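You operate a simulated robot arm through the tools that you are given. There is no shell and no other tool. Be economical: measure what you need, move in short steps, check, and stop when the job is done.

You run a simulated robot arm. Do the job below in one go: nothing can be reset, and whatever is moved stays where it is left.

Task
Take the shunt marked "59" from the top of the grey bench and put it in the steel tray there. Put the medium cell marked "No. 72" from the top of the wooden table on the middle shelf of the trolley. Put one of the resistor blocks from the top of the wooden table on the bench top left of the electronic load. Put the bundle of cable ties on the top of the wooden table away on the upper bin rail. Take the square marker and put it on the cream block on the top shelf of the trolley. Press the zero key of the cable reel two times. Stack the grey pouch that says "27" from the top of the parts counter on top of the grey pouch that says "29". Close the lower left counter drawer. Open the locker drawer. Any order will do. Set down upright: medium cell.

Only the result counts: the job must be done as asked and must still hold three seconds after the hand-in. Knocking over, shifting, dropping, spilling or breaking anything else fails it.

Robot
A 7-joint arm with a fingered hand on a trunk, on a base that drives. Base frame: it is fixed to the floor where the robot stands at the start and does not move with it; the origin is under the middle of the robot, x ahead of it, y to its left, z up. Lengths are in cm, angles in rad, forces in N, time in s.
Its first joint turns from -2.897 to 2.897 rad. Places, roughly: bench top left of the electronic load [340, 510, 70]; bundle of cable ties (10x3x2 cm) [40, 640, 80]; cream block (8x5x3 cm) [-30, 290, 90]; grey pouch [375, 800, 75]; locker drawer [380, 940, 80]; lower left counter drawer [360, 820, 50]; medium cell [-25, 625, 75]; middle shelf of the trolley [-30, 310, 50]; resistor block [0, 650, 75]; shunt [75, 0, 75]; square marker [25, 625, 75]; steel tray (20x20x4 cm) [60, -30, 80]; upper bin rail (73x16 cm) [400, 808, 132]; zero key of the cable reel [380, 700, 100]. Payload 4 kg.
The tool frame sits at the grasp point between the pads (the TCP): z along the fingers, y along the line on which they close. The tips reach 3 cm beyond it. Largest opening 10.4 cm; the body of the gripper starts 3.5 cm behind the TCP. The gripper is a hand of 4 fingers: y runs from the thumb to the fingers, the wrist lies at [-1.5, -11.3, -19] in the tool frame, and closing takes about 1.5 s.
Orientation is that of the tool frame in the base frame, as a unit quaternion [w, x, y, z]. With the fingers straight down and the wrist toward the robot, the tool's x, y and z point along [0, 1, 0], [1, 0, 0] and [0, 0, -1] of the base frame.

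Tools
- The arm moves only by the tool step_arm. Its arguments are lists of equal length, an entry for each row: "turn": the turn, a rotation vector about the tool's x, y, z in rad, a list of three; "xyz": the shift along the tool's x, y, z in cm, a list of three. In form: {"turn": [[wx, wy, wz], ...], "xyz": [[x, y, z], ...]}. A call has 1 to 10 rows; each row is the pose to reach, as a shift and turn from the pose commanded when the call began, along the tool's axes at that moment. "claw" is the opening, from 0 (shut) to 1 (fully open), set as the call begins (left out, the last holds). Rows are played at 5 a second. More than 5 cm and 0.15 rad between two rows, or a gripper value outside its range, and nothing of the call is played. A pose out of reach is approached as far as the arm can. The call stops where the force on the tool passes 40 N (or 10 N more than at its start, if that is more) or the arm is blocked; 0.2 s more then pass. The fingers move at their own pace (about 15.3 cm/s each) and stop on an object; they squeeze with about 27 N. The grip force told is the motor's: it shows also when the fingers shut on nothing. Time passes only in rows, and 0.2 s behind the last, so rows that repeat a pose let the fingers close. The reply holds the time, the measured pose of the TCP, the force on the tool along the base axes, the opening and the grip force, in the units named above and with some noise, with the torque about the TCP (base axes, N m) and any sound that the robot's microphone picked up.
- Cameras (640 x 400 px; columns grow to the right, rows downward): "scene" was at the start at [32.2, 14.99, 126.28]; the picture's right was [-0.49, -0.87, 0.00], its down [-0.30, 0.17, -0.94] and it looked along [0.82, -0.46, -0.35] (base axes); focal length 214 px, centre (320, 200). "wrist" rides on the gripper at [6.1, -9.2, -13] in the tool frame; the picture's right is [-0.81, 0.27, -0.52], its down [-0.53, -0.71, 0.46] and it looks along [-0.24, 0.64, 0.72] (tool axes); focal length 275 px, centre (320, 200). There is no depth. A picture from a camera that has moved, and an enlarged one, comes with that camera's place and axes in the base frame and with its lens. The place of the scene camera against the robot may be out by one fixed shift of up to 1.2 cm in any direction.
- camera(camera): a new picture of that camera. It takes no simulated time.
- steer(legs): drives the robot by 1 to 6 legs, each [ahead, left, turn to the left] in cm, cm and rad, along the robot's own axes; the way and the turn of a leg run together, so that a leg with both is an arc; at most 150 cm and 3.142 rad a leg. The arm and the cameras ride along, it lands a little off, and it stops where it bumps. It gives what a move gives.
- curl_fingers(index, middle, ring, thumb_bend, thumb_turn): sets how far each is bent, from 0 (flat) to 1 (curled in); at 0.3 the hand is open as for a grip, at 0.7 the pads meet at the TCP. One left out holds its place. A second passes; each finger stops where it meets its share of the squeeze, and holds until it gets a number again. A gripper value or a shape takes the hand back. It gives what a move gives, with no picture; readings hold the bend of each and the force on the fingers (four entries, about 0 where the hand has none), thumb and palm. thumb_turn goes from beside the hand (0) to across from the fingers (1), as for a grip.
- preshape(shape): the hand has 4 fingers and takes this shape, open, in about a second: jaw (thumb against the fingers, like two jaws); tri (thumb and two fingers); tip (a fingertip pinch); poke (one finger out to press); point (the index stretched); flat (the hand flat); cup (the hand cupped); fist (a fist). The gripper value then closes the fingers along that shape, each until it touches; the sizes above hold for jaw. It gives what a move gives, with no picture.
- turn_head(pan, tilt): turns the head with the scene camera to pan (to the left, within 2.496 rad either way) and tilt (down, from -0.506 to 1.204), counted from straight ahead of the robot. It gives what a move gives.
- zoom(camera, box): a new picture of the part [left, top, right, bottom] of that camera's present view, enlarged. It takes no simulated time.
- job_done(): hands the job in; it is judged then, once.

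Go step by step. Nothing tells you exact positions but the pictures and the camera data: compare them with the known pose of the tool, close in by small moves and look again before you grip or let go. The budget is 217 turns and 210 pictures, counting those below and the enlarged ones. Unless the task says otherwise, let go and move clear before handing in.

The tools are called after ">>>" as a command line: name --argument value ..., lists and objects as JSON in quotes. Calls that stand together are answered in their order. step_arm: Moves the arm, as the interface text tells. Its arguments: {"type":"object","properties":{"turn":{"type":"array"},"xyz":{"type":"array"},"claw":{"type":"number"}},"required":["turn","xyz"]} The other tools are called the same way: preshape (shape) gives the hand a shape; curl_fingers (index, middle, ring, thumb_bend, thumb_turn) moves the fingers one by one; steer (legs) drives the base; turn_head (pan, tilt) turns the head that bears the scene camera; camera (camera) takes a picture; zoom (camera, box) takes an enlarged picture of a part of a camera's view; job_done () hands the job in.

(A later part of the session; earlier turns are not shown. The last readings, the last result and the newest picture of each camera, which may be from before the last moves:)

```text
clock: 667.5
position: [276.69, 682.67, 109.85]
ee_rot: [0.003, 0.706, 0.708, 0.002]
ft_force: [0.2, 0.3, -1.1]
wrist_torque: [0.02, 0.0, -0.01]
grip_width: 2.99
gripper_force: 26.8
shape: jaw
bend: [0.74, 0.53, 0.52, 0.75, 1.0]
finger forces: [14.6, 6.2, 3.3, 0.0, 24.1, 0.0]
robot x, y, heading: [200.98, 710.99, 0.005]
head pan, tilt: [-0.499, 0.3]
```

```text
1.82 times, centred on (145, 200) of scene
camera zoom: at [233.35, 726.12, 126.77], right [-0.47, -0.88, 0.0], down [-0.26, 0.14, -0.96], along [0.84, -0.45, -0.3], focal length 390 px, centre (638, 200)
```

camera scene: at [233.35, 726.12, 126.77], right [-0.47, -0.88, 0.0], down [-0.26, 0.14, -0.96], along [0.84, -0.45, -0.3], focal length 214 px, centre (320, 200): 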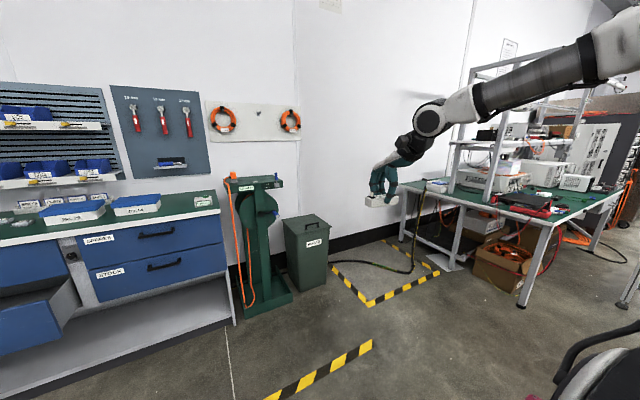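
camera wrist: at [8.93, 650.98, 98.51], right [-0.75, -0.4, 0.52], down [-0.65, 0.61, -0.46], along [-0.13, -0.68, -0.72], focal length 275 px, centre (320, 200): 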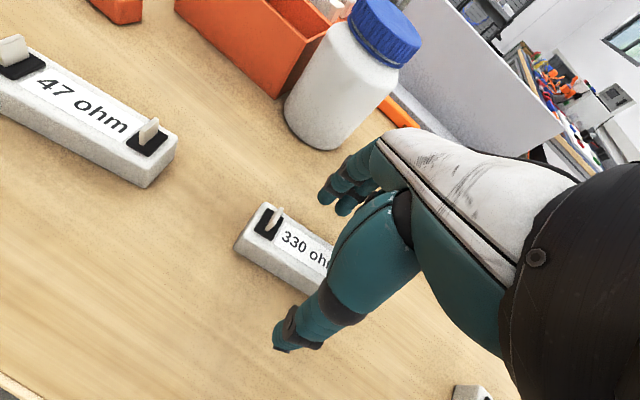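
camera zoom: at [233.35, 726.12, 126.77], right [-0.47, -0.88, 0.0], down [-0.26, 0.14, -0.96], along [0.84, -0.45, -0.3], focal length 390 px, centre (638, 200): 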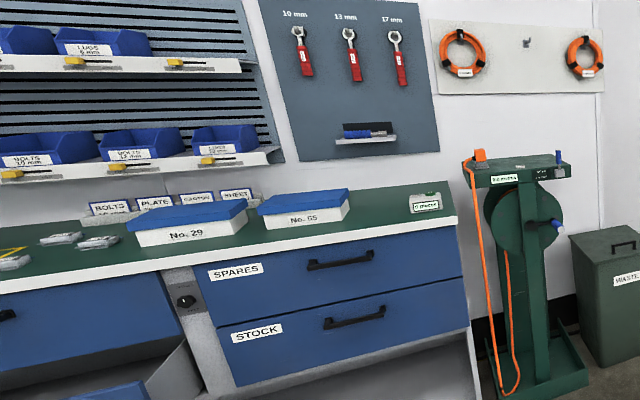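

>>> steer --legs '[[25, 0, 0], [0, 0, -1.576], [90, 0, 0], [0, 90, 0]]'

>>> turn_head --pan -0.1 --tilt 0.6

>>> camera --camera "scene"

```text
clock: 681.9
position: [281.9, 543.07, 109.87]
ee_rot: [0.004, 1.0, -0.026, 0.0]
ft_force: [0.2, -0.1, -1.7]
wrist_torque: [-0.02, 0.0, 0.0]
grip_width: 2.96
gripper_force: 27.1
shape: jaw
bend: [0.74, 0.53, 0.53, 0.75, 1.0]
finger forces: [14.2, 6.1, 3.3, 0.0, 23.7, 0.0]
robot x, y, heading: [313.59, 616.81, -1.619]
head pan, tilt: [-0.499, 0.3]
```

```text
clock: 682.8
position: [281.83, 543.11, 109.86]
ee_rot: [0.004, 1.0, -0.025, 0.0]
ft_force: [0.5, -0.3, -1.7]
wrist_torque: [0.02, 0.01, -0.03]
grip_width: 2.98
gripper_force: 27.2
shape: jaw
bend: [0.74, 0.53, 0.53, 0.75, 1.0]
finger forces: [14.2, 6.2, 3.2, 0.0, 23.7, 0.0]
robot x, y, heading: [313.89, 617.35, -1.618]
head pan, tilt: [-0.099, 0.6]
```

```text
43 pictures are left
camera scene: at [331.55, 583.0, 124.02], right [-0.99, 0.15, 0.0], down [0.08, 0.56, -0.83], along [-0.12, -0.82, -0.56], focal length 214 px, centre (320, 200)
```

scene: 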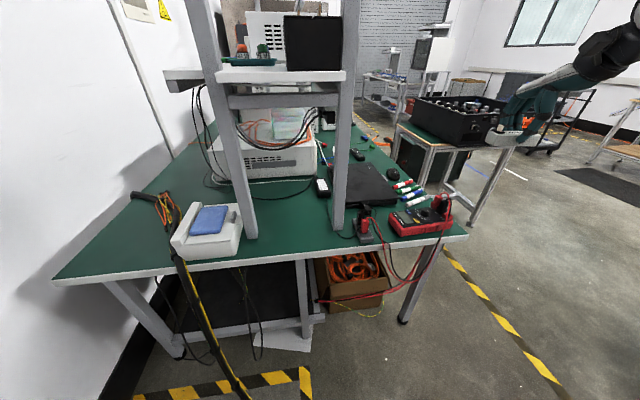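

>>> steer --legs '[[0, 0, 0.047], [11, 13, 0]]'

>>> step_arm --turn '[[0, 0, 0], [0, 0, 0], [0, 0, 0], [0, 0, 0], [0, 0, 0], [0, 0, 0], [0, 0, 0]]' --xyz '[[4.4, 0, 2], [8.8, 0, 4], [13.2, 0, 6], [17.6, 0, 8], [22, 0, 10], [26, 0, 12], [30, 0, 14]]'

>>> camera --camera "wrist"

```text
clock: 684.7
position: [298.42, 530.81, 109.86]
ee_rot: [0.004, 1.0, -0.002, -0.001]
ft_force: [-0.5, 0.9, -1.6]
wrist_torque: [0.02, -0.03, -0.01]
grip_width: 2.96
gripper_force: 26.8
shape: jaw
bend: [0.74, 0.53, 0.53, 0.75, 1.0]
finger forces: [14.2, 6.2, 3.2, 0.0, 23.7, 0.1]
robot x, y, heading: [327.24, 606.19, -1.572]
head pan, tilt: [-0.099, 0.6]
```

```text
clock: 685.6
position: [312.18, 530.75, 102.9]
ee_rot: [0.002, 1.0, -0.015, -0.004]
ft_force: [-19.2, 1.5, 1.5]
wrist_torque: [0.0, 0.4, -0.19]
grip_width: 3.01
gripper_force: 26.7
shape: jaw
bend: [0.74, 0.52, 0.52, 0.74, 1.0]
finger forces: [15.2, 7.3, 3.4, 0.0, 24.3, 0.0]
robot x, y, heading: [327.12, 605.97, -1.578]
head pan, tilt: [-0.099, 0.6]
stopped in row 4: the force on the tool passed its limit at 44 N (the readings are from after the stop); the commanded pose is now the measured one
```

```text
42 pictures are left
camera wrist: at [318.7, 539.81, 115.91], right [-0.81, -0.25, 0.53], down [-0.52, 0.73, -0.45], along [-0.27, -0.64, -0.72], focal length 275 px, centre (320, 200)
```

wrist: 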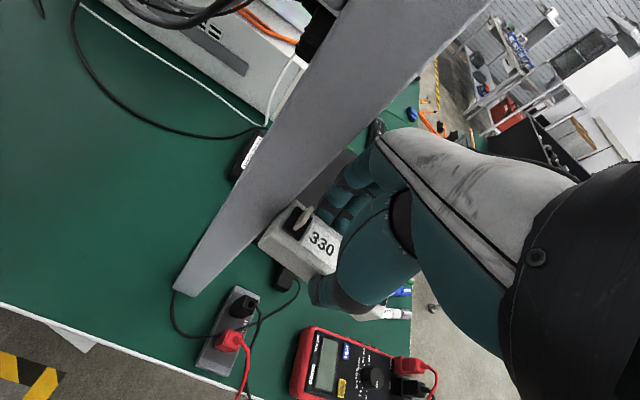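

>>> step_arm --turn '[[0, 0, 0], [0, 0, 0], [0, 0, 0], [0, 0, 0], [0, 0, 0], [0, 0, 0], [0, 0, 0], [0, 0, 0]]' --xyz '[[-1, -3, -1], [-1, -7, -2], [2, -10, -2], [6.5, -11, -2], [11, -11, -2], [15.5, -11, -2], [19, -11, -1], [21, -10, 0]]'

>>> camera --camera "wrist"

```text
clock: 687.4
position: [334.04, 540.26, 102.65]
ee_rot: [0.004, 1.0, -0.014, -0.004]
ft_force: [0.4, -0.2, -1.3]
wrist_torque: [0.02, -0.04, 0.01]
grip_width: 2.94
gripper_force: 26.8
shape: jaw
bend: [0.74, 0.53, 0.55, 0.74, 1.0]
finger forces: [14.0, 7.1, 2.1, 0.0, 23.3, 0.0]
robot x, y, heading: [326.88, 605.99, -1.572]
head pan, tilt: [-0.099, 0.6]
```

```text
41 pictures are left
camera wrist: at [340.44, 549.33, 115.63], right [-0.81, -0.25, 0.53], down [-0.52, 0.72, -0.46], along [-0.27, -0.64, -0.72], focal length 275 px, centre (320, 200)
```

wrist: 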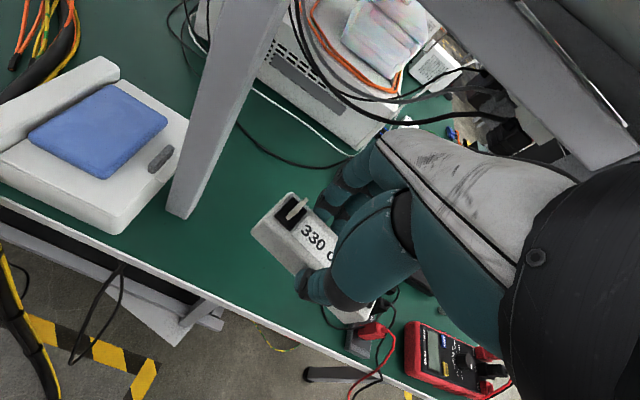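

>>> step_arm --turn '[[0, 0, 0], [0, 0, 0], [0, 0, 0], [0, 0, 0], [0, 0, 0], [0, 0, 0], [0, 0, 0], [0, 0, 0], [0, 0, 0]]' --xyz '[[0, 3, 3.5], [0, 6, 7], [0, 9, 10.5], [0, 13, 13], [0, 17, 15.5], [0, 20.5, 18], [0, 21.5, 20.5], [0, 21.5, 22.5], [0, 21.5, 23.5]]'

>>> step_arm --turn '[[0, 0, 0], [0, 0, 0], [0, 0, 0], [0, 0, 0], [0, 0, 0], [0, 0, 0], [0, 0, 0], [0, 0, 0], [0, 0, 0], [0, 0, 0]]' --xyz '[[0, 0, 0.6], [0, 0, 1.2], [0, 0, 1.8], [0, 0, 2.4], [0, 0, 3.0], [0, 0, 3.5], [0, 0, 4.0], [0, 0, 4.5], [0, 0, 5.0], [0, 0, 5.5]]'

>>> camera --camera "wrist"

```text
clock: 689.6
position: [334.13, 520.86, 80.78]
ee_rot: [0.012, 1.0, -0.005, -0.004]
ft_force: [-0.3, 0.1, -1.5]
wrist_torque: [-0.01, -0.04, 0.01]
grip_width: 2.94
gripper_force: 27.1
shape: jaw
bend: [0.74, 0.53, 0.55, 0.74, 1.0]
finger forces: [14.2, 6.9, 2.5, 0.1, 23.7, 0.0]
robot x, y, heading: [327.51, 607.49, -1.567]
head pan, tilt: [-0.099, 0.6]
stopped in row 9: the arm was blocked; the commanded pose is now the measured one
```

```text
clock: 691.8
position: [335.54, 521.16, 75.53]
ee_rot: [0.013, 1.0, 0.002, -0.006]
ft_force: [-4.7, 6.9, 38.3]
wrist_torque: [0.16, 0.2, -0.09]
grip_width: 3.43
gripper_force: 26.7
shape: jaw
bend: [0.75, 0.52, 0.55, 0.77, 1.0]
finger forces: [15.1, 7.7, 3.6, 0.1, 32.7, 0.1]
robot x, y, heading: [327.97, 607.95, -1.561]
head pan, tilt: [-0.099, 0.6]
stopped in row 10: the force on the tool passed its limit at 54 N (the readings are from after the stop); the commanded pose is now the measured one
```

```text
40 pictures are left
camera wrist: at [341.82, 530.53, 88.16], right [-0.81, -0.26, 0.53], down [-0.54, 0.7, -0.47], along [-0.25, -0.66, -0.7], focal length 275 px, centre (320, 200)
```

wrist: 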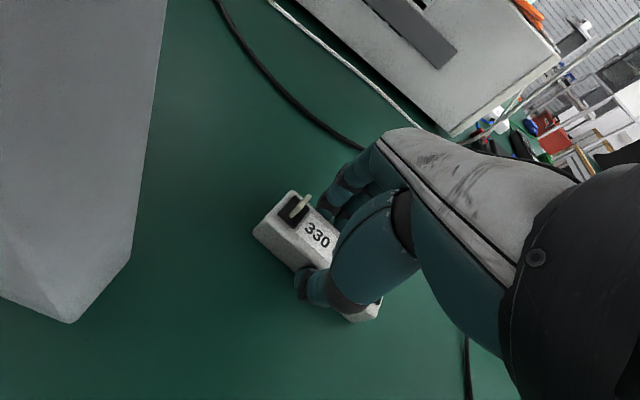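

>>> step_arm --turn '[[0, 0, 0], [0, 0, 0], [0, 0, 0], [0, 0, 0], [0, 0, 0], [0, 0, 0], [0, 0, 0], [0, 0, 0]]' --xyz '[[0, 0, -0.2], [0, 0, -0.2], [0, 0, -0.2], [0, 0, -0.2], [-0.5, 0, -2.5], [-1.5, 0, -5.5], [-2, -1.5, -8.5], [-2, -5, -11]]' --claw 0.7

>>> camera --camera "wrist"

```text
clock: 692.9
position: [335.7, 521.35, 74.93]
ee_rot: [0.005, 1.0, 0.004, -0.006]
ft_force: [-1.3, -7.2, 34.4]
wrist_torque: [0.2, -0.05, -0.04]
grip_width: 6.29
gripper_force: 0.1
shape: jaw
bend: [0.27, 0.35, 0.34, 0.72, 1.0]
finger forces: [2.3, 5.4, 0.1, 0.0, 27.0, 0.0]
robot x, y, heading: [327.98, 608.08, -1.559]
head pan, tilt: [-0.099, 0.6]
stopped in row 5: the force on the tool passed its limit at 66 N (the readings are from after the stop); the commanded pose is now the measured one
```

```text
39 pictures are left
camera wrist: at [341.92, 530.74, 87.88], right [-0.8, -0.28, 0.53], down [-0.54, 0.71, -0.45], along [-0.25, -0.65, -0.72], focal length 275 px, centre (320, 200)
```

wrist: 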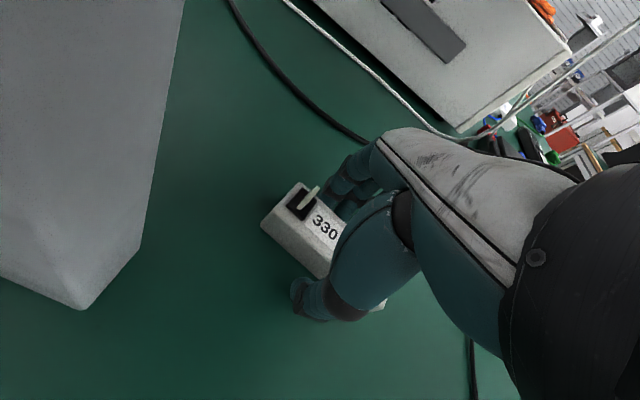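

>>> turn_head --pan 1.8 --tilt 0.4

>>> step_arm --turn '[[0, 0, 0], [0, 0, 0], [0, 0, 0]]' --xyz '[[0, 0, -0.7], [0, 0, -1.5], [0, 0, -3]]'

```text
clock: 694.8
position: [335.64, 521.57, 74.99]
ee_rot: [0.003, 1.0, 0.003, -0.006]
ft_force: [2.7, -5.6, 70.6]
wrist_torque: [-0.43, -0.36, 0.11]
grip_width: 6.26
gripper_force: 0.1
shape: jaw
bend: [0.26, 0.34, 0.34, 0.73, 1.0]
finger forces: [19.6, 10.6, 0.0, 0.0, 40.7, 0.1]
robot x, y, heading: [328.24, 607.16, -1.557]
head pan, tilt: [1.799, 0.4]
```

```text
clock: 695.2
position: [335.81, 521.71, 75.12]
ee_rot: [0.001, 1.0, 0.004, -0.006]
ft_force: [-2.4, -8.9, 39.8]
wrist_torque: [-0.15, -0.01, -0.09]
grip_width: 6.4
gripper_force: 0.0
shape: jaw
bend: [0.26, 0.34, 0.34, 0.72, 1.0]
finger forces: [5.5, 8.5, 0.0, 0.0, 26.2, 0.0]
robot x, y, heading: [328.26, 607.95, -1.558]
head pan, tilt: [1.799, 0.4]
stopped in row 1: the force on the tool passed its limit at 85 N (the readings are from after the stop); the commanded pose is now the measured one
```

>>> turn_head --pan 0.35 --tilt 0.35

>>> camera --camera "scene"

```text
clock: 696.7
position: [335.83, 521.8, 74.92]
ee_rot: [-0.001, 1.0, 0.005, -0.006]
ft_force: [1.2, -7.1, 75.3]
wrist_torque: [-0.92, -0.28, 0.04]
grip_width: 6.37
gripper_force: 0.2
shape: jaw
bend: [0.25, 0.33, 0.34, 0.72, 1.0]
finger forces: [22.9, 13.8, 0.1, 0.0, 37.8, 0.0]
robot x, y, heading: [328.36, 607.94, -1.557]
head pan, tilt: [0.351, 0.351]
```

```text
38 pictures are left
camera scene: at [351.84, 575.17, 126.4], right [-0.94, -0.35, 0.0], down [-0.12, 0.32, -0.94], along [0.33, -0.88, -0.34], focal length 214 px, centre (320, 200)
```

scene: 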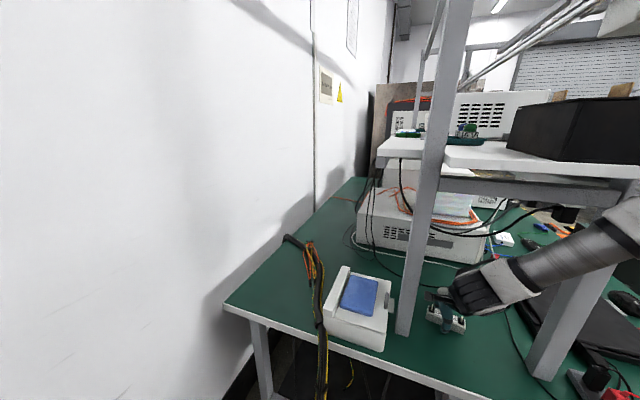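

>>> step_arm --turn '[[0, 0, 0], [0, 0, 0], [0, 0, 0], [0, 0, 0], [0, 0, 0]]' --xyz '[[0, -0.1, -0.3], [0, -0.1, -0.3], [0, -0.8, -0.3], [0, -1.6, -0.4], [0, -2.4, -0.6]]' --claw 1.0

>>> step_arm --turn '[[0, 0, 0], [0, 0, 0], [0, 0, 0], [0, 0, 0]]' --xyz '[[0, -0.8, -0.6], [0, -1.6, -1.4], [0, -2.4, -2.6], [0, -3.4, -4]]'

>>> camera --camera "wrist"

```text
clock: 697.0
position: [336.02, 521.55, 75.21]
ee_rot: [0.003, 1.0, 0.005, -0.003]
ft_force: [3.8, -11.3, 116.6]
wrist_torque: [3.14, -0.05, -0.12]
grip_width: 8.13
gripper_force: 0.0
shape: jaw
bend: [0.3, 0.3, 0.3, 0.58, 1.0]
finger forces: [0.1, 0.0, 0.2, 0.1, 116.7, 0.0]
robot x, y, heading: [328.24, 607.64, -1.561]
head pan, tilt: [0.351, 0.351]
stopped in row 1: the force on the tool passed its limit at 126 N (the readings are from after the stop); the commanded pose is now the measured one
```

```text
clock: 698.0
position: [335.79, 524.68, 78.81]
ee_rot: [0.0, 1.0, 0.003, -0.006]
ft_force: [0.3, -1.0, 0.6]
wrist_torque: [0.0, 0.03, 0.0]
grip_width: 10.38
gripper_force: 0.1
shape: jaw
bend: [0.3, 0.3, 0.3, 0.3, 0.98]
finger forces: [0.1, 0.0, 0.1, 0.1, 0.0, 0.1]
robot x, y, heading: [328.37, 607.46, -1.563]
head pan, tilt: [0.351, 0.351]
```

```text
37 pictures are left
camera wrist: at [342.09, 533.81, 91.82], right [-0.8, -0.28, 0.53], down [-0.54, 0.71, -0.45], along [-0.25, -0.65, -0.72], focal length 275 px, centre (320, 200)
```

wrist: 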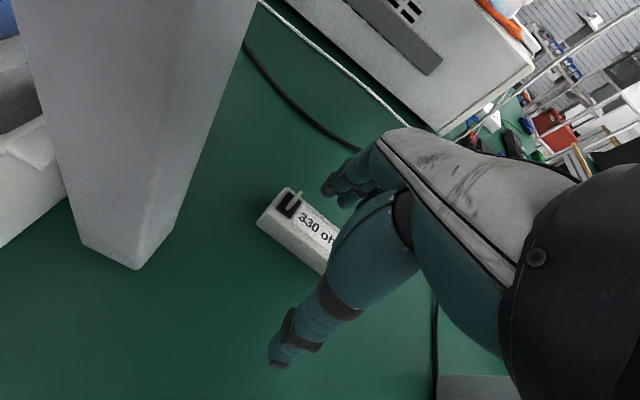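

>>> step_arm --turn '[[0, 0, 0], [0, 0, 0], [0, 0, 0], [0, 0, 0], [0, 0, 0], [0, 0, 0], [0, 0, 0]]' --xyz '[[-0.5, -0.5, -2.5], [-1, -3, -4.5], [-2, -7, -6.5], [-3, -11, -9], [-4, -14, -12.5], [-4, -17, -16.5], [-4, -20, -20]]'

>>> camera --camera "scene"

```text
clock: 699.6
position: [332.07, 544.75, 98.86]
ee_rot: [-0.005, 1.0, 0.004, -0.006]
ft_force: [-0.9, -0.2, -1.0]
wrist_torque: [0.04, -0.02, 0.04]
grip_width: 10.4
gripper_force: 0.1
shape: jaw
bend: [0.3, 0.3, 0.3, 0.3, 0.98]
finger forces: [0.0, 0.0, 0.0, 0.1, 0.0, 0.0]
out of reach, approached as far as the arm can: row 7
robot x, y, heading: [328.19, 607.44, -1.558]
head pan, tilt: [0.351, 0.351]
```

```text
36 pictures are left
camera scene: at [351.73, 574.66, 126.28], right [-0.94, -0.35, 0.0], down [-0.12, 0.32, -0.94], along [0.33, -0.88, -0.34], focal length 214 px, centre (320, 200)
```

scene: 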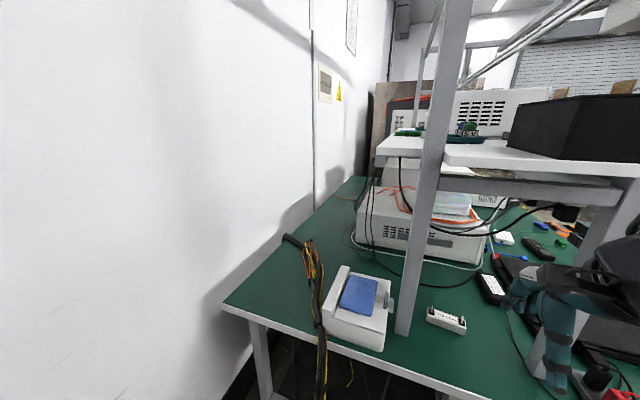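

Resistor is down left of the load. Next the cable reel: I drive over to face it.

>>> steer --legs '[[-5, -60, 0], [-88, 0, -0.012], [0, 0, 1.57]]'

>>> turn_head --pan 0.0 --tilt 0.4

>>> camera --camera "scene"

```text
clock: 711.2
position: [327.74, 702.86, 98.92]
ee_rot: [0.002, 0.71, 0.704, -0.006]
ft_force: [0.1, 0.2, 1.0]
wrist_torque: [-0.02, -0.02, 0.05]
grip_width: 10.38
gripper_force: 0.0
shape: jaw
bend: [0.3, 0.3, 0.3, 0.3, 0.98]
finger forces: [0.1, 0.0, 0.0, 0.0, 0.0, 0.0]
robot x, y, heading: [264.57, 699.44, -0.002]
head pan, tilt: [0.351, 0.351]
```

```text
clock: 712.0
position: [327.73, 702.92, 98.93]
ee_rot: [0.002, 0.711, 0.704, -0.007]
ft_force: [0.4, -0.6, 0.5]
wrist_torque: [0.0, 0.0, 0.01]
grip_width: 10.41
gripper_force: 0.0
shape: jaw
bend: [0.3, 0.3, 0.3, 0.3, 0.98]
finger forces: [0.1, 0.1, 0.1, 0.0, 0.0, 0.1]
robot x, y, heading: [264.83, 700.05, -0.007]
head pan, tilt: [0.0, 0.4]
```

```text
35 pictures are left
camera scene: at [298.24, 719.27, 125.84], right [-0.01, -1.0, 0.0], down [-0.39, 0.0, -0.92], along [0.92, -0.01, -0.39], focal length 214 px, centre (320, 200)
```

scene: 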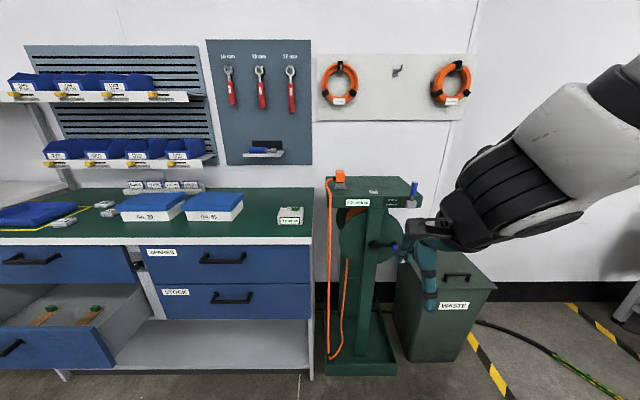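

>>> zoom --camera "scene" --box '[310, 160, 440, 260]'

>>> zoom --camera "scene" --box '[0, 170, 200, 295]'

```text
4.00 times, centred on (375, 210) of scene
camera zoom: at [298.24, 719.27, 125.84], right [-0.01, -1.0, 0.0], down [-0.39, 0.0, -0.92], along [0.92, -0.01, -0.39], focal length 858 px, centre (100, 160)
```

zoom: 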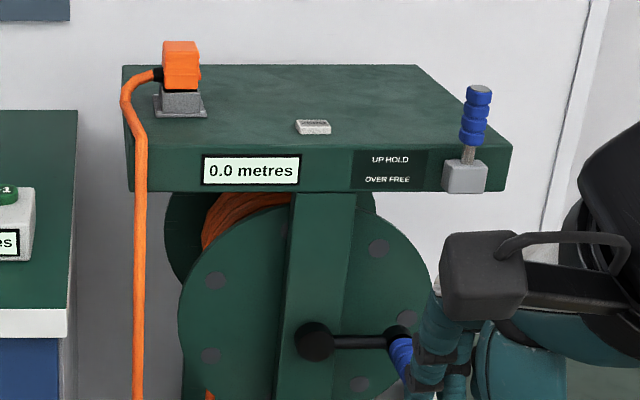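

```text
3.20 times, centred on (100, 232) of scene
camera zoom: at [298.24, 719.27, 125.84], right [-0.01, -1.0, 0.0], down [-0.39, 0.0, -0.92], along [0.92, -0.01, -0.39], focal length 686 px, centre (1024, 96)
```

zoom: 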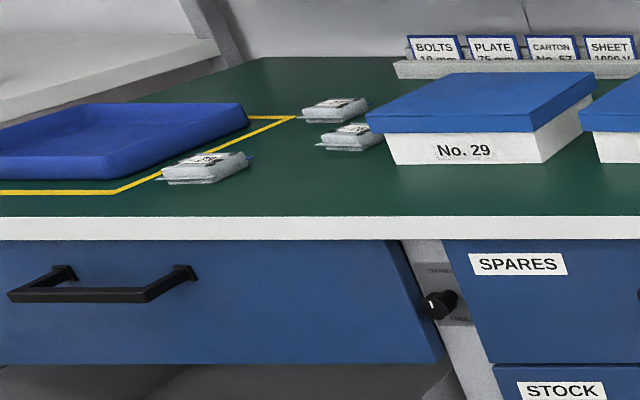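

>>> camera --camera "wrist"

```text
32 pictures are left
camera wrist: at [318.75, 709.08, 111.99], right [0.27, -0.81, 0.53], down [-0.72, -0.53, -0.44], along [0.64, -0.26, -0.73], focal length 275 px, centre (320, 200)
```

wrist: 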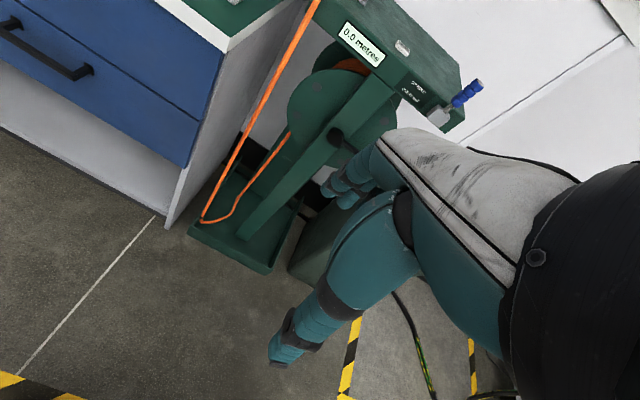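

>>> step_arm --turn '[[0, 0, 0], [0, 0, 0], [0, 0, 0], [0, 0, 0], [0, 0, 0], [0, 0, 0]]' --xyz '[[-0.4, 4, -2.5], [-0.8, 8, -5], [-1.2, 12, -7.5], [-1.6, 16, -10], [-2, 20, -12.5], [-2.5, 24, -14]]'

>>> preshape --shape "poke"

>>> camera --camera "wrist"

```text
clock: 713.4
position: [351.85, 700.5, 113.08]
ee_rot: [0.002, 0.711, 0.703, -0.006]
ft_force: [-0.4, 0.0, 1.0]
wrist_torque: [0.0, -0.03, 0.02]
grip_width: 10.42
gripper_force: 0.0
shape: jaw
bend: [0.3, 0.3, 0.3, 0.3, 0.98]
finger forces: [0.0, 0.0, 0.1, 0.0, 0.1, 0.0]
robot x, y, heading: [264.58, 700.13, -0.008]
head pan, tilt: [0.0, 0.4]
```

```text
clock: 714.3
position: [351.93, 700.37, 113.14]
ee_rot: [0.001, 0.71, 0.704, -0.007]
ft_force: [-1.0, 0.6, -0.1]
wrist_torque: [0.04, 0.0, 0.01]
grip_width: 0.01
gripper_force: 0.0
shape: poke
bend: [0.7, 0.7, 0.99, 1.0, 1.0]
finger forces: [0.0, 0.1, 0.1, 0.0, 0.1, 0.0]
robot x, y, heading: [264.53, 699.92, -0.007]
head pan, tilt: [0.0, 0.4]
```

```text
31 pictures are left
camera wrist: at [342.89, 706.75, 126.12], right [0.27, -0.81, 0.53], down [-0.72, -0.53, -0.44], along [0.64, -0.26, -0.73], focal length 275 px, centre (320, 200)
```

wrist: 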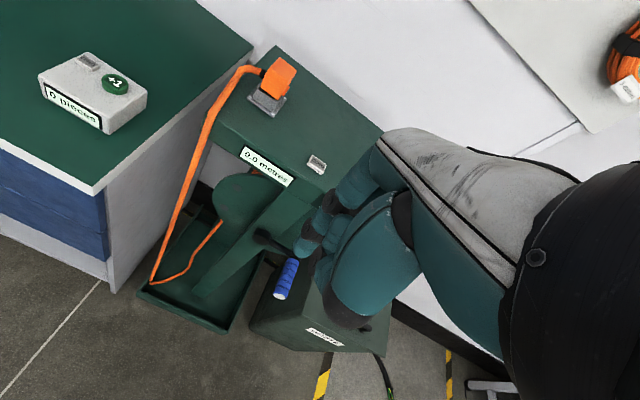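

>>> steer --legs '[[24.5, -1.5, 0.007]]'

>>> camera --camera "wrist"

```text
clock: 716.1
position: [376.29, 699.68, 113.05]
ee_rot: [0.002, 0.707, 0.707, -0.006]
ft_force: [0.0, -0.1, -0.2]
wrist_torque: [0.0, 0.0, 0.0]
grip_width: 0.0
gripper_force: 0.0
shape: poke
bend: [0.7, 0.7, 0.99, 1.0, 1.0]
finger forces: [0.1, 0.0, 0.0, 0.0, 0.1, 0.0]
robot x, y, heading: [289.3, 698.42, -0.001]
head pan, tilt: [0.0, 0.4]
```

```text
30 pictures are left
camera wrist: at [367.22, 705.78, 126.12], right [0.28, -0.8, 0.53], down [-0.72, -0.54, -0.44], along [0.64, -0.25, -0.73], focal length 275 px, centre (320, 200)
```

wrist: 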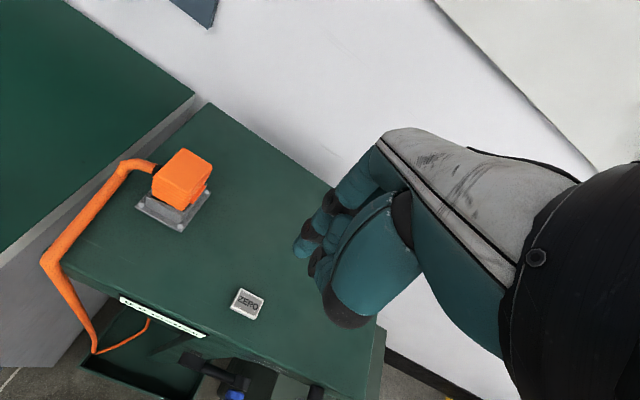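

>>> step_arm --turn '[[0, 0, 0], [0, 0, 0], [0, 0, 0], [0, 0, 0]]' --xyz '[[-0.4, -0.2, 3], [-0.7, -0.3, 6.5], [-0.7, -0.3, 10], [-0.7, -0.3, 12]]'

>>> camera --camera "wrist"

```text
clock: 717.1
position: [375.97, 698.47, 101.04]
ee_rot: [0.001, 0.707, 0.707, -0.007]
ft_force: [-1.1, -0.5, -1.2]
wrist_torque: [0.0, 0.0, -0.02]
grip_width: 0.0
gripper_force: 0.1
shape: poke
bend: [0.7, 0.7, 0.99, 1.0, 1.0]
finger forces: [0.0, 0.0, 0.1, 0.0, 0.0, 0.0]
robot x, y, heading: [288.86, 698.14, 0.002]
head pan, tilt: [0.0, 0.4]
```

```text
29 pictures are left
camera wrist: at [366.81, 704.79, 114.08], right [0.28, -0.8, 0.53], down [-0.72, -0.54, -0.44], along [0.64, -0.25, -0.73], focal length 275 px, centre (320, 200)
```

wrist: 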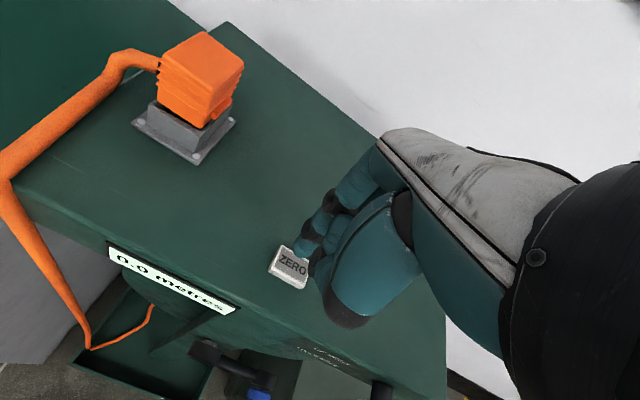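

>>> step_arm --turn '[[0, 0, 0], [0, 0, 0], [0, 0, 0], [0, 0, 0], [0, 0, 0]]' --xyz '[[0, 0, 1.2], [0, 0, 1.7], [0, 0, 2.1], [0, 0, 2.4], [0, 0, 2.7]]'

```text
clock: 718.3
position: [376.0, 698.83, 98.4]
ee_rot: [0.002, 0.708, 0.706, -0.006]
ft_force: [1.1, 0.9, 6.0]
wrist_torque: [-0.09, -0.03, 0.03]
grip_width: 0.0
gripper_force: 0.0
shape: poke
bend: [0.7, 0.7, 0.99, 1.0, 1.0]
finger forces: [0.1, 5.4, 0.1, 0.0, 0.0, 0.1]
robot x, y, heading: [289.23, 698.65, -0.0]
head pan, tilt: [0.0, 0.4]
heard: click
```

>>> step_arm --turn '[[0, 0, 0], [0, 0, 0], [0, 0, 0]]' --xyz '[[0, 0, -0.8], [0, 0, -1.8], [0, 0, -1.8]]'

>>> step_arm --turn '[[0, 0, 0], [0, 0, 0], [0, 0, 0], [0, 0, 0]]' --xyz '[[0, 0, 0.9], [0, 0, 1.3], [0, 0, 1.6], [0, 0, 1.85]]'

>>> step_arm --turn '[[0, 0, 0], [0, 0, 0], [0, 0, 0], [0, 0, 0], [0, 0, 0]]' --xyz '[[0, 0, -2], [0, 0, -5], [0, 0, -9], [0, -3, -12], [0, -7, -14]]'

```text
clock: 719.1
position: [375.93, 698.62, 99.99]
ee_rot: [0.002, 0.708, 0.706, -0.007]
ft_force: [-0.4, 0.1, 1.5]
wrist_torque: [-0.01, 0.0, -0.01]
grip_width: 0.0
gripper_force: 0.0
shape: poke
bend: [0.7, 0.7, 0.99, 1.0, 1.0]
finger forces: [0.1, 0.0, 0.0, 0.1, 0.0, 0.0]
robot x, y, heading: [289.28, 697.8, -0.002]
head pan, tilt: [0.0, 0.4]
```

```text
clock: 720.1
position: [375.94, 698.58, 98.49]
ee_rot: [0.001, 0.708, 0.706, -0.007]
ft_force: [-0.4, -0.6, 2.9]
wrist_torque: [-0.05, 0.02, -0.01]
grip_width: 0.01
gripper_force: 0.0
shape: poke
bend: [0.7, 0.7, 0.99, 1.0, 1.0]
finger forces: [0.1, 3.8, 0.0, 0.1, 0.0, 0.1]
robot x, y, heading: [288.88, 698.27, 0.002]
head pan, tilt: [0.0, 0.4]
heard: click
```

```text
clock: 721.3
position: [369.03, 698.86, 112.33]
ee_rot: [0.001, 0.708, 0.706, -0.007]
ft_force: [0.0, 0.0, -1.3]
wrist_torque: [0.01, 0.05, -0.02]
grip_width: 0.0
gripper_force: 0.1
shape: poke
bend: [0.7, 0.7, 0.99, 1.0, 1.0]
finger forces: [0.1, 0.0, 0.1, 0.0, 0.0, 0.0]
robot x, y, heading: [288.86, 698.21, 0.004]
head pan, tilt: [0.0, 0.4]
```

Two clicks heard, key done. Now I drive to the counter to close the lower left drawer.

>>> steer --legs '[[-45, 0, -0.004], [0, 118, 0]]'

>>> turn_head --pan -0.1 --tilt 0.5

>>> camera --camera "scene"

```text
clock: 729.5
position: [322.22, 816.13, 112.32]
ee_rot: [0.003, 0.699, 0.715, -0.007]
ft_force: [0.3, 0.9, 0.2]
wrist_torque: [-0.02, -0.04, -0.02]
grip_width: 0.0
gripper_force: 0.0
shape: poke
bend: [0.7, 0.7, 0.99, 1.0, 1.0]
finger forces: [0.0, 0.0, 0.1, 0.0, 0.1, 0.1]
robot x, y, heading: [242.6, 813.88, 0.026]
head pan, tilt: [0.0, 0.4]
```

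```text
clock: 730.2
position: [322.25, 816.22, 112.45]
ee_rot: [0.001, 0.698, 0.716, -0.006]
ft_force: [0.4, -0.5, -1.0]
wrist_torque: [0.0, 0.02, -0.01]
grip_width: 0.0
gripper_force: 0.1
shape: poke
bend: [0.7, 0.7, 0.99, 1.0, 1.0]
finger forces: [0.1, 0.1, 0.0, 0.1, 0.0, 0.1]
robot x, y, heading: [242.42, 813.56, 0.02]
head pan, tilt: [-0.099, 0.499]
```

```text
28 pictures are left
camera scene: at [275.06, 833.36, 124.93], right [-0.07, -1.0, 0.0], down [-0.48, 0.04, -0.88], along [0.88, -0.07, -0.48], focal length 214 px, centre (320, 200)
```

scene: 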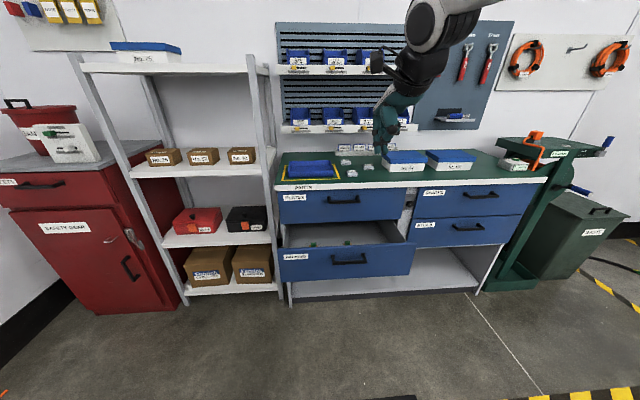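

>>> step_arm --turn '[[0, 0, 0], [0, 0, 0], [0, 0, 0], [0, 0, 0], [0, 0, 0], [0, 0, 0], [0, 0, 0], [0, 0, 0], [0, 0, 0], [0, 0, 0]]' --xyz '[[-0.2, 0.8, 4.8], [-0.4, 1.6, 9.6], [-0.6, 2.4, 14.4], [-0.8, 3.2, 19.2], [-1, 4, 24], [-1.2, 4.8, 28.8], [-1.4, 5.6, 33.6], [-1.6, 6.4, 38.4], [-1.8, 7.2, 43.2], [-2, 8, 48]]'

>>> step_arm --turn '[[0, 0, 0], [0, 0, 0], [0, 0, 0]]' --xyz '[[0, 0.5, 4.7], [0, 1, 9.4], [0, 1.5, 13.5]]'

>>> steer --legs '[[29, 0, -0.02]]'

>>> camera --camera "scene"

```text
clock: 732.4
position: [329.99, 813.66, 64.49]
ee_rot: [0.002, 0.698, 0.716, -0.006]
ft_force: [0.6, 0.4, 0.6]
wrist_torque: [0.03, -0.02, 0.0]
grip_width: 0.0
gripper_force: 0.0
shape: poke
bend: [0.7, 0.7, 0.99, 1.0, 1.0]
finger forces: [0.0, 0.0, 0.0, 0.0, 0.0, 0.0]
robot x, y, heading: [242.08, 813.85, 0.022]
head pan, tilt: [-0.099, 0.499]
```

```text
clock: 733.2
position: [331.54, 813.44, 50.68]
ee_rot: [0.002, 0.698, 0.716, -0.008]
ft_force: [-0.1, -0.6, 0.4]
wrist_torque: [-0.04, 0.03, 0.0]
grip_width: 0.0
gripper_force: 0.2
shape: poke
bend: [0.7, 0.7, 0.99, 1.0, 1.0]
finger forces: [0.0, 0.0, 0.1, 0.0, 0.0, 0.0]
robot x, y, heading: [242.52, 813.45, 0.027]
head pan, tilt: [-0.099, 0.499]
```

```text
clock: 735.0
position: [355.57, 811.99, 50.14]
ee_rot: [-0.006, 0.706, 0.708, -0.016]
ft_force: [-0.3, -1.4, -1.8]
wrist_torque: [0.05, -0.08, -0.02]
grip_width: 0.02
gripper_force: 0.1
shape: poke
bend: [0.7, 0.7, 0.99, 1.0, 1.0]
finger forces: [0.0, 0.0, 0.1, 0.1, 0.0, 2.5]
robot x, y, heading: [267.3, 814.67, 0.004]
head pan, tilt: [-0.099, 0.499]
stopped in leg 1: the force on the tool passed its limit at 58 N (the readings are from after the stop); the commanded pose is now the measured one
```

```text
27 pictures are left
camera scene: at [300.53, 833.09, 124.92], right [-0.09, -1.0, 0.0], down [-0.48, 0.05, -0.88], along [0.87, -0.08, -0.48], focal length 214 px, centre (320, 200)
```

scene: 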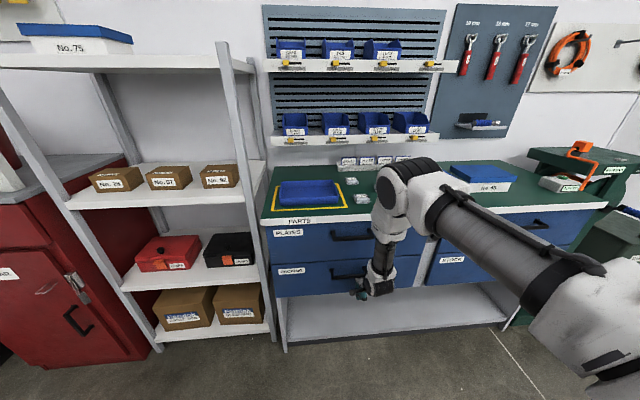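

>>> steer --legs '[[-28, 0, 0]]'

>>> step_arm --turn '[[0, 0, 0], [0, 0, 0], [0, 0, 0], [0, 0, 0], [0, 0, 0], [0, 0, 0], [0, 0, 0], [0, 0, 0], [0, 0, 0], [0, 0, 0]]' --xyz '[[0, 0, -4.8], [0, 0, -9.6], [0, 0, -14.4], [0, 0, -19.2], [0, 0, -24], [0, 0, -28.8], [0, 0, -33.6], [0, 0, -38.4], [0, 0, -43.2], [0, 0, -48]]'

>>> zoom --camera "scene" --box '[270, 140, 430, 290]'

```text
clock: 736.9
position: [327.84, 811.65, 50.06]
ee_rot: [-0.006, 0.707, 0.707, -0.016]
ft_force: [-0.2, -0.2, -0.1]
wrist_torque: [0.0, 0.03, 0.01]
grip_width: 0.01
gripper_force: 0.1
shape: poke
bend: [0.7, 0.7, 0.99, 1.0, 1.0]
finger forces: [0.0, 0.0, 0.0, 0.0, 0.0, 0.0]
robot x, y, heading: [239.45, 814.5, -0.002]
head pan, tilt: [-0.099, 0.499]
```

```text
clock: 739.1
position: [329.3, 812.23, 97.74]
ee_rot: [-0.006, 0.708, 0.706, -0.016]
ft_force: [0.4, -0.1, 0.3]
wrist_torque: [0.03, 0.01, 0.0]
grip_width: 0.0
gripper_force: 0.1
shape: poke
bend: [0.7, 0.7, 0.99, 1.0, 1.0]
finger forces: [0.0, 0.0, 0.0, 0.0, 0.0, 0.1]
robot x, y, heading: [239.65, 814.16, 0.004]
head pan, tilt: [-0.099, 0.499]
```

```text
2.67 times, centred on (350, 215) of scene
camera zoom: at [272.94, 832.9, 124.92], right [-0.1, -1.0, 0.0], down [-0.48, 0.05, -0.88], along [0.87, -0.09, -0.48], focal length 572 px, centre (240, 160)
```

zoom: 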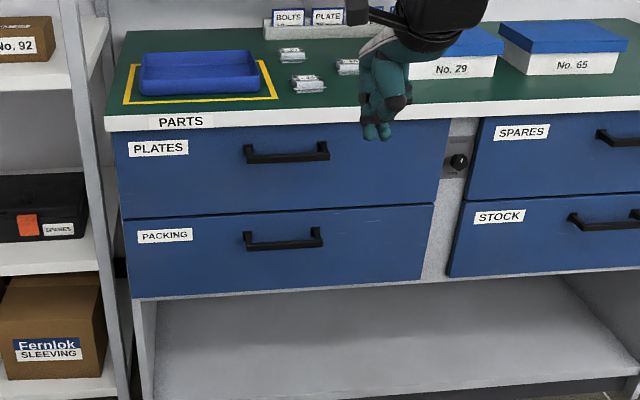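

>>> camera --camera "wrist"

```text
25 pictures are left
camera wrist: at [320.53, 818.5, 110.89], right [0.29, -0.8, 0.52], down [-0.73, -0.54, -0.42], along [0.62, -0.26, -0.74], focal length 275 px, centre (320, 200)
```

wrist: 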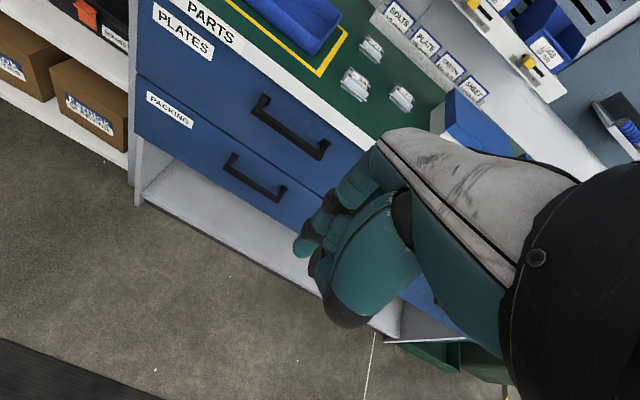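

>>> zoom --camera "wrist" --box '[325, 25, 435, 120]'

```text
4.21 times, centred on (380, 72) of wrist
camera zoom: at [320.53, 818.5, 110.89], right [0.29, -0.8, 0.52], down [-0.73, -0.54, -0.42], along [0.62, -0.26, -0.74], focal length 1159 px, centre (67, 737)
```

zoom: 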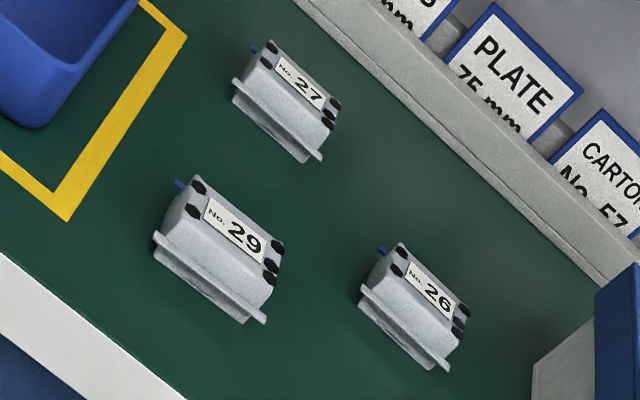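

>>> preshape --shape "jaw"

>>> steer --legs '[[50, 3, 0]]'

>>> camera --camera "wrist"

```text
clock: 740.0
position: [329.28, 812.3, 97.62]
ee_rot: [-0.005, 0.707, 0.707, -0.016]
ft_force: [0.8, -0.4, 0.3]
wrist_torque: [0.01, -0.04, 0.02]
grip_width: 10.38
gripper_force: 0.1
shape: jaw
bend: [0.3, 0.3, 0.3, 0.3, 0.98]
finger forces: [0.0, 0.0, 0.0, 0.1, 0.0, 0.0]
robot x, y, heading: [239.8, 814.16, 0.0]
head pan, tilt: [-0.099, 0.499]
```

```text
clock: 743.0
position: [378.36, 816.8, 97.75]
ee_rot: [-0.006, 0.703, 0.711, -0.015]
ft_force: [-0.2, -0.4, 0.1]
wrist_torque: [-0.02, 0.01, 0.02]
grip_width: 10.37
gripper_force: 0.1
shape: jaw
bend: [0.3, 0.3, 0.3, 0.3, 0.98]
finger forces: [0.1, 0.0, 0.0, 0.0, 0.1, 0.0]
robot x, y, heading: [288.68, 817.86, 0.01]
head pan, tilt: [-0.099, 0.499]
```

```text
23 pictures are left
camera wrist: at [369.52, 822.98, 110.89], right [0.3, -0.8, 0.52], down [-0.72, -0.55, -0.43], along [0.63, -0.25, -0.74], focal length 275 px, centre (320, 200)
```

wrist: 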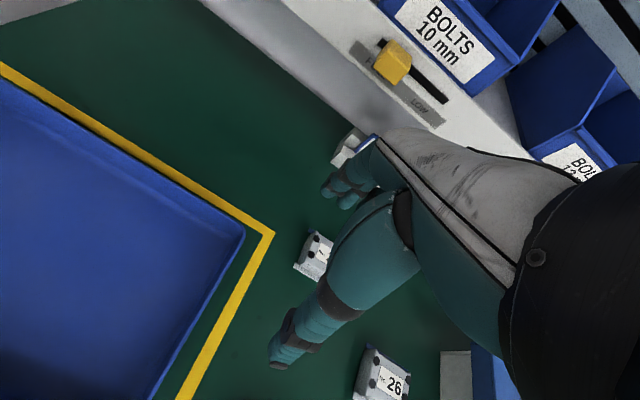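

>>> step_arm --turn '[[-0.07, 0, 0], [-0.14, 0, 0], [-0.2, 0, 0], [-0.2, 0, 0]]' --xyz '[[-1.5, 1, 0.5], [-3, 2, 1], [-4.3, 3.5, 3], [-4.3, 4.4, 6]]' --claw 0.68

>>> camera --camera "wrist"

```text
clock: 744.0
position: [382.7, 812.66, 91.64]
ee_rot: [0.066, 0.7, 0.709, 0.057]
ft_force: [0.5, 0.3, 0.0]
wrist_torque: [0.02, -0.01, 0.02]
grip_width: 7.11
gripper_force: 0.0
shape: jaw
bend: [0.27, 0.38, 0.35, 0.6, 0.99]
finger forces: [0.0, 0.1, 0.2, 0.0, 0.0, 0.0]
robot x, y, heading: [289.21, 817.75, 0.011]
head pan, tilt: [-0.099, 0.499]
```

```text
22 pictures are left
camera wrist: at [371.34, 818.77, 102.88], right [0.19, -0.8, 0.57], down [-0.62, -0.55, -0.56], along [0.76, -0.24, -0.6], focal length 275 px, centre (320, 200)
```

wrist: 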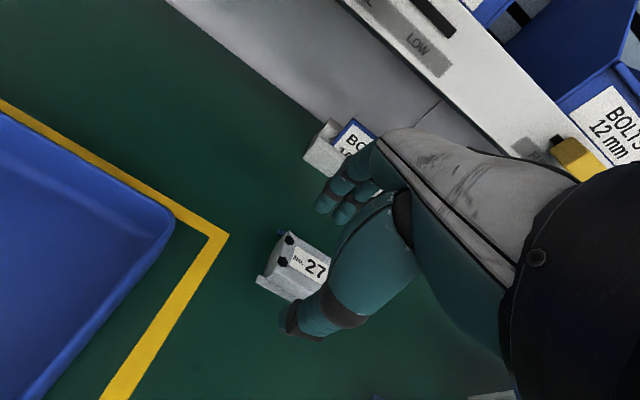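

>>> step_arm --turn '[[0, 0, 0], [0, 0, 0], [0, 0, 0]]' --xyz '[[0, -0.3, 1.5], [0, -0.6, 3], [0, -0.8, 4]]'

>>> step_arm --turn '[[0, 0, 0], [0, 0, 0], [0, 0, 0], [0, 0, 0], [0, 0, 0], [0, 0, 0], [0, 0, 0], [0, 0, 0]]' --xyz '[[0, 0, 0], [0, 0, 0], [0, 0, 0], [0, 0, 0], [0, 0, 0], [0, 0, 0], [0, 0, 0], [0, 0, 0]]' --claw 0.0

>>> step_arm --turn '[[0, 0, 0], [0, 0, 0], [0, 0, 0]]' --xyz '[[0, 0.2, -1.5], [0, 0, -3.5], [0, -2, -5]]'

>>> camera --camera "wrist"

```text
clock: 744.5
position: [383.01, 812.85, 89.87]
ee_rot: [0.071, 0.699, 0.708, 0.064]
ft_force: [-3.2, -0.2, 15.4]
wrist_torque: [0.02, 0.81, 0.01]
grip_width: 7.22
gripper_force: 0.0
shape: jaw
bend: [0.27, 0.38, 0.35, 0.58, 0.99]
finger forces: [0.1, 0.0, 0.1, 0.0, 14.9, 0.0]
robot x, y, heading: [288.92, 817.66, 0.012]
head pan, tilt: [-0.099, 0.499]
stopped in row 2: the force on the tool passed its limit at 54 N (the readings are from after the stop); the commanded pose is now the measured one
```

```text
clock: 746.3
position: [382.84, 812.75, 89.85]
ee_rot: [0.071, 0.7, 0.708, 0.062]
ft_force: [-1.3, -0.2, 35.0]
wrist_torque: [0.05, 1.69, 0.01]
grip_width: 3.4
gripper_force: 27.2
shape: jaw
bend: [0.7, 0.7, 0.7, 0.58, 0.99]
finger forces: [14.7, 7.6, 3.5, 0.0, 55.6, 0.0]
robot x, y, heading: [288.59, 817.74, 0.012]
head pan, tilt: [-0.099, 0.499]
```

```text
clock: 747.1
position: [380.08, 812.75, 94.12]
ee_rot: [0.068, 0.7, 0.708, 0.061]
ft_force: [-0.2, 0.1, -0.7]
wrist_torque: [-0.02, 0.0, 0.01]
grip_width: 3.41
gripper_force: 26.6
shape: jaw
bend: [0.7, 0.7, 0.7, 0.58, 0.99]
finger forces: [15.9, 7.2, 3.1, 0.0, 26.2, 0.0]
robot x, y, heading: [288.92, 817.86, 0.013]
head pan, tilt: [-0.099, 0.499]
```

```text
21 pictures are left
camera wrist: at [368.63, 818.79, 105.12], right [0.19, -0.8, 0.57], down [-0.61, -0.55, -0.57], along [0.77, -0.24, -0.59], focal length 275 px, centre (320, 200)
```

wrist: 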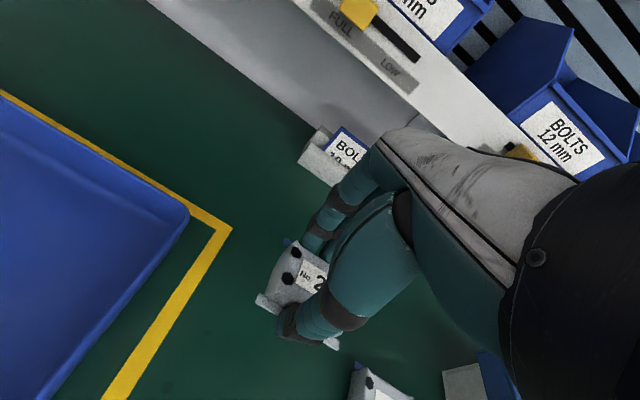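

>>> step_arm --turn '[[0, 0, 0], [0, 0, 0], [0, 0, 0], [0, 0, 0]]' --xyz '[[0, -1, -2.5], [0, -4, -4.5], [0, -8, -6], [0, -11.8, -6.5]]'

>>> camera --camera "wrist"

```text
clock: 748.1
position: [367.39, 812.55, 98.57]
ee_rot: [0.069, 0.7, 0.708, 0.061]
ft_force: [0.5, 0.2, -1.0]
wrist_torque: [-0.02, -0.04, 0.01]
grip_width: 3.42
gripper_force: 27.1
shape: jaw
bend: [0.7, 0.7, 0.7, 0.58, 0.99]
finger forces: [16.0, 7.2, 3.0, 0.0, 26.2, 0.1]
robot x, y, heading: [289.08, 817.79, 0.012]
head pan, tilt: [-0.099, 0.499]
```

```text
20 pictures are left
camera wrist: at [355.92, 818.72, 109.64], right [0.18, -0.8, 0.57], down [-0.61, -0.55, -0.57], along [0.77, -0.24, -0.59], focal length 275 px, centre (320, 200)
```

wrist: 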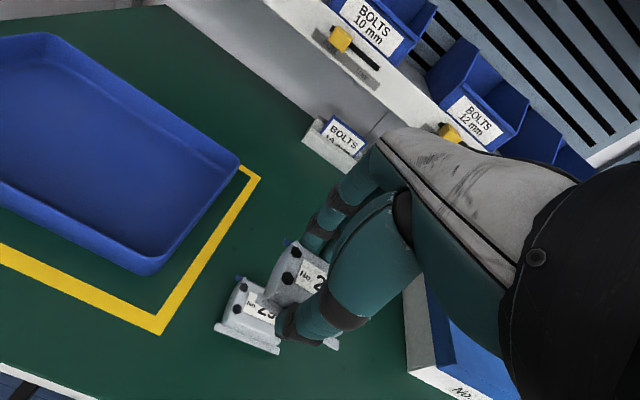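

>>> step_arm --turn '[[0, 0, 0], [0, 0, 0], [0, 0, 0], [0, 0, 0], [0, 0, 0], [0, 0, 0], [0, 0, 0], [0, 0, 0], [0, 0, 0], [0, 0, 0]]' --xyz '[[0.1, 1.0, 1.2], [0.1, 0.8, 2.4], [0.1, 0.6, 3.4], [0.1, 0.5, 3.9], [0.1, 0.4, 4.3], [0.1, 0.35, 4.7], [0.1, 0.3, 5.0], [0.1, 0.25, 5.3], [0.1, 0.2, 5.6], [0.1, 0.15, 5.9]]'

>>> camera --camera "wrist"

```text
clock: 750.3
position: [368.53, 812.7, 92.63]
ee_rot: [0.069, 0.699, 0.709, 0.061]
ft_force: [0.1, -0.5, -0.3]
wrist_torque: [0.0, -0.01, -0.01]
grip_width: 3.38
gripper_force: 27.0
shape: jaw
bend: [0.7, 0.7, 0.7, 0.58, 0.99]
finger forces: [15.9, 7.2, 3.0, 0.1, 26.2, 0.1]
robot x, y, heading: [288.95, 817.3, 0.015]
head pan, tilt: [-0.099, 0.499]
```

```text
19 pictures are left
camera wrist: at [357.02, 818.72, 103.75], right [0.18, -0.8, 0.57], down [-0.61, -0.55, -0.57], along [0.77, -0.24, -0.59], focal length 275 px, centre (320, 200)
```

wrist: 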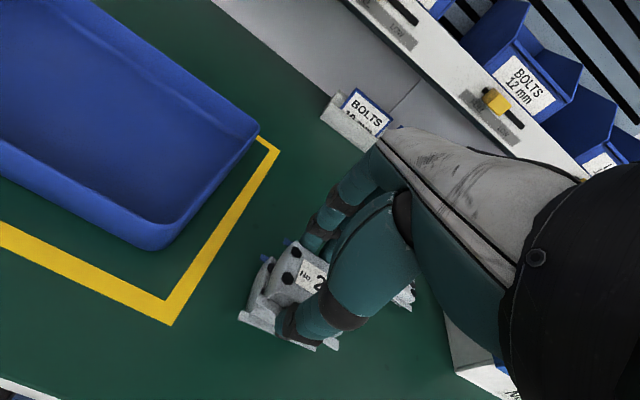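

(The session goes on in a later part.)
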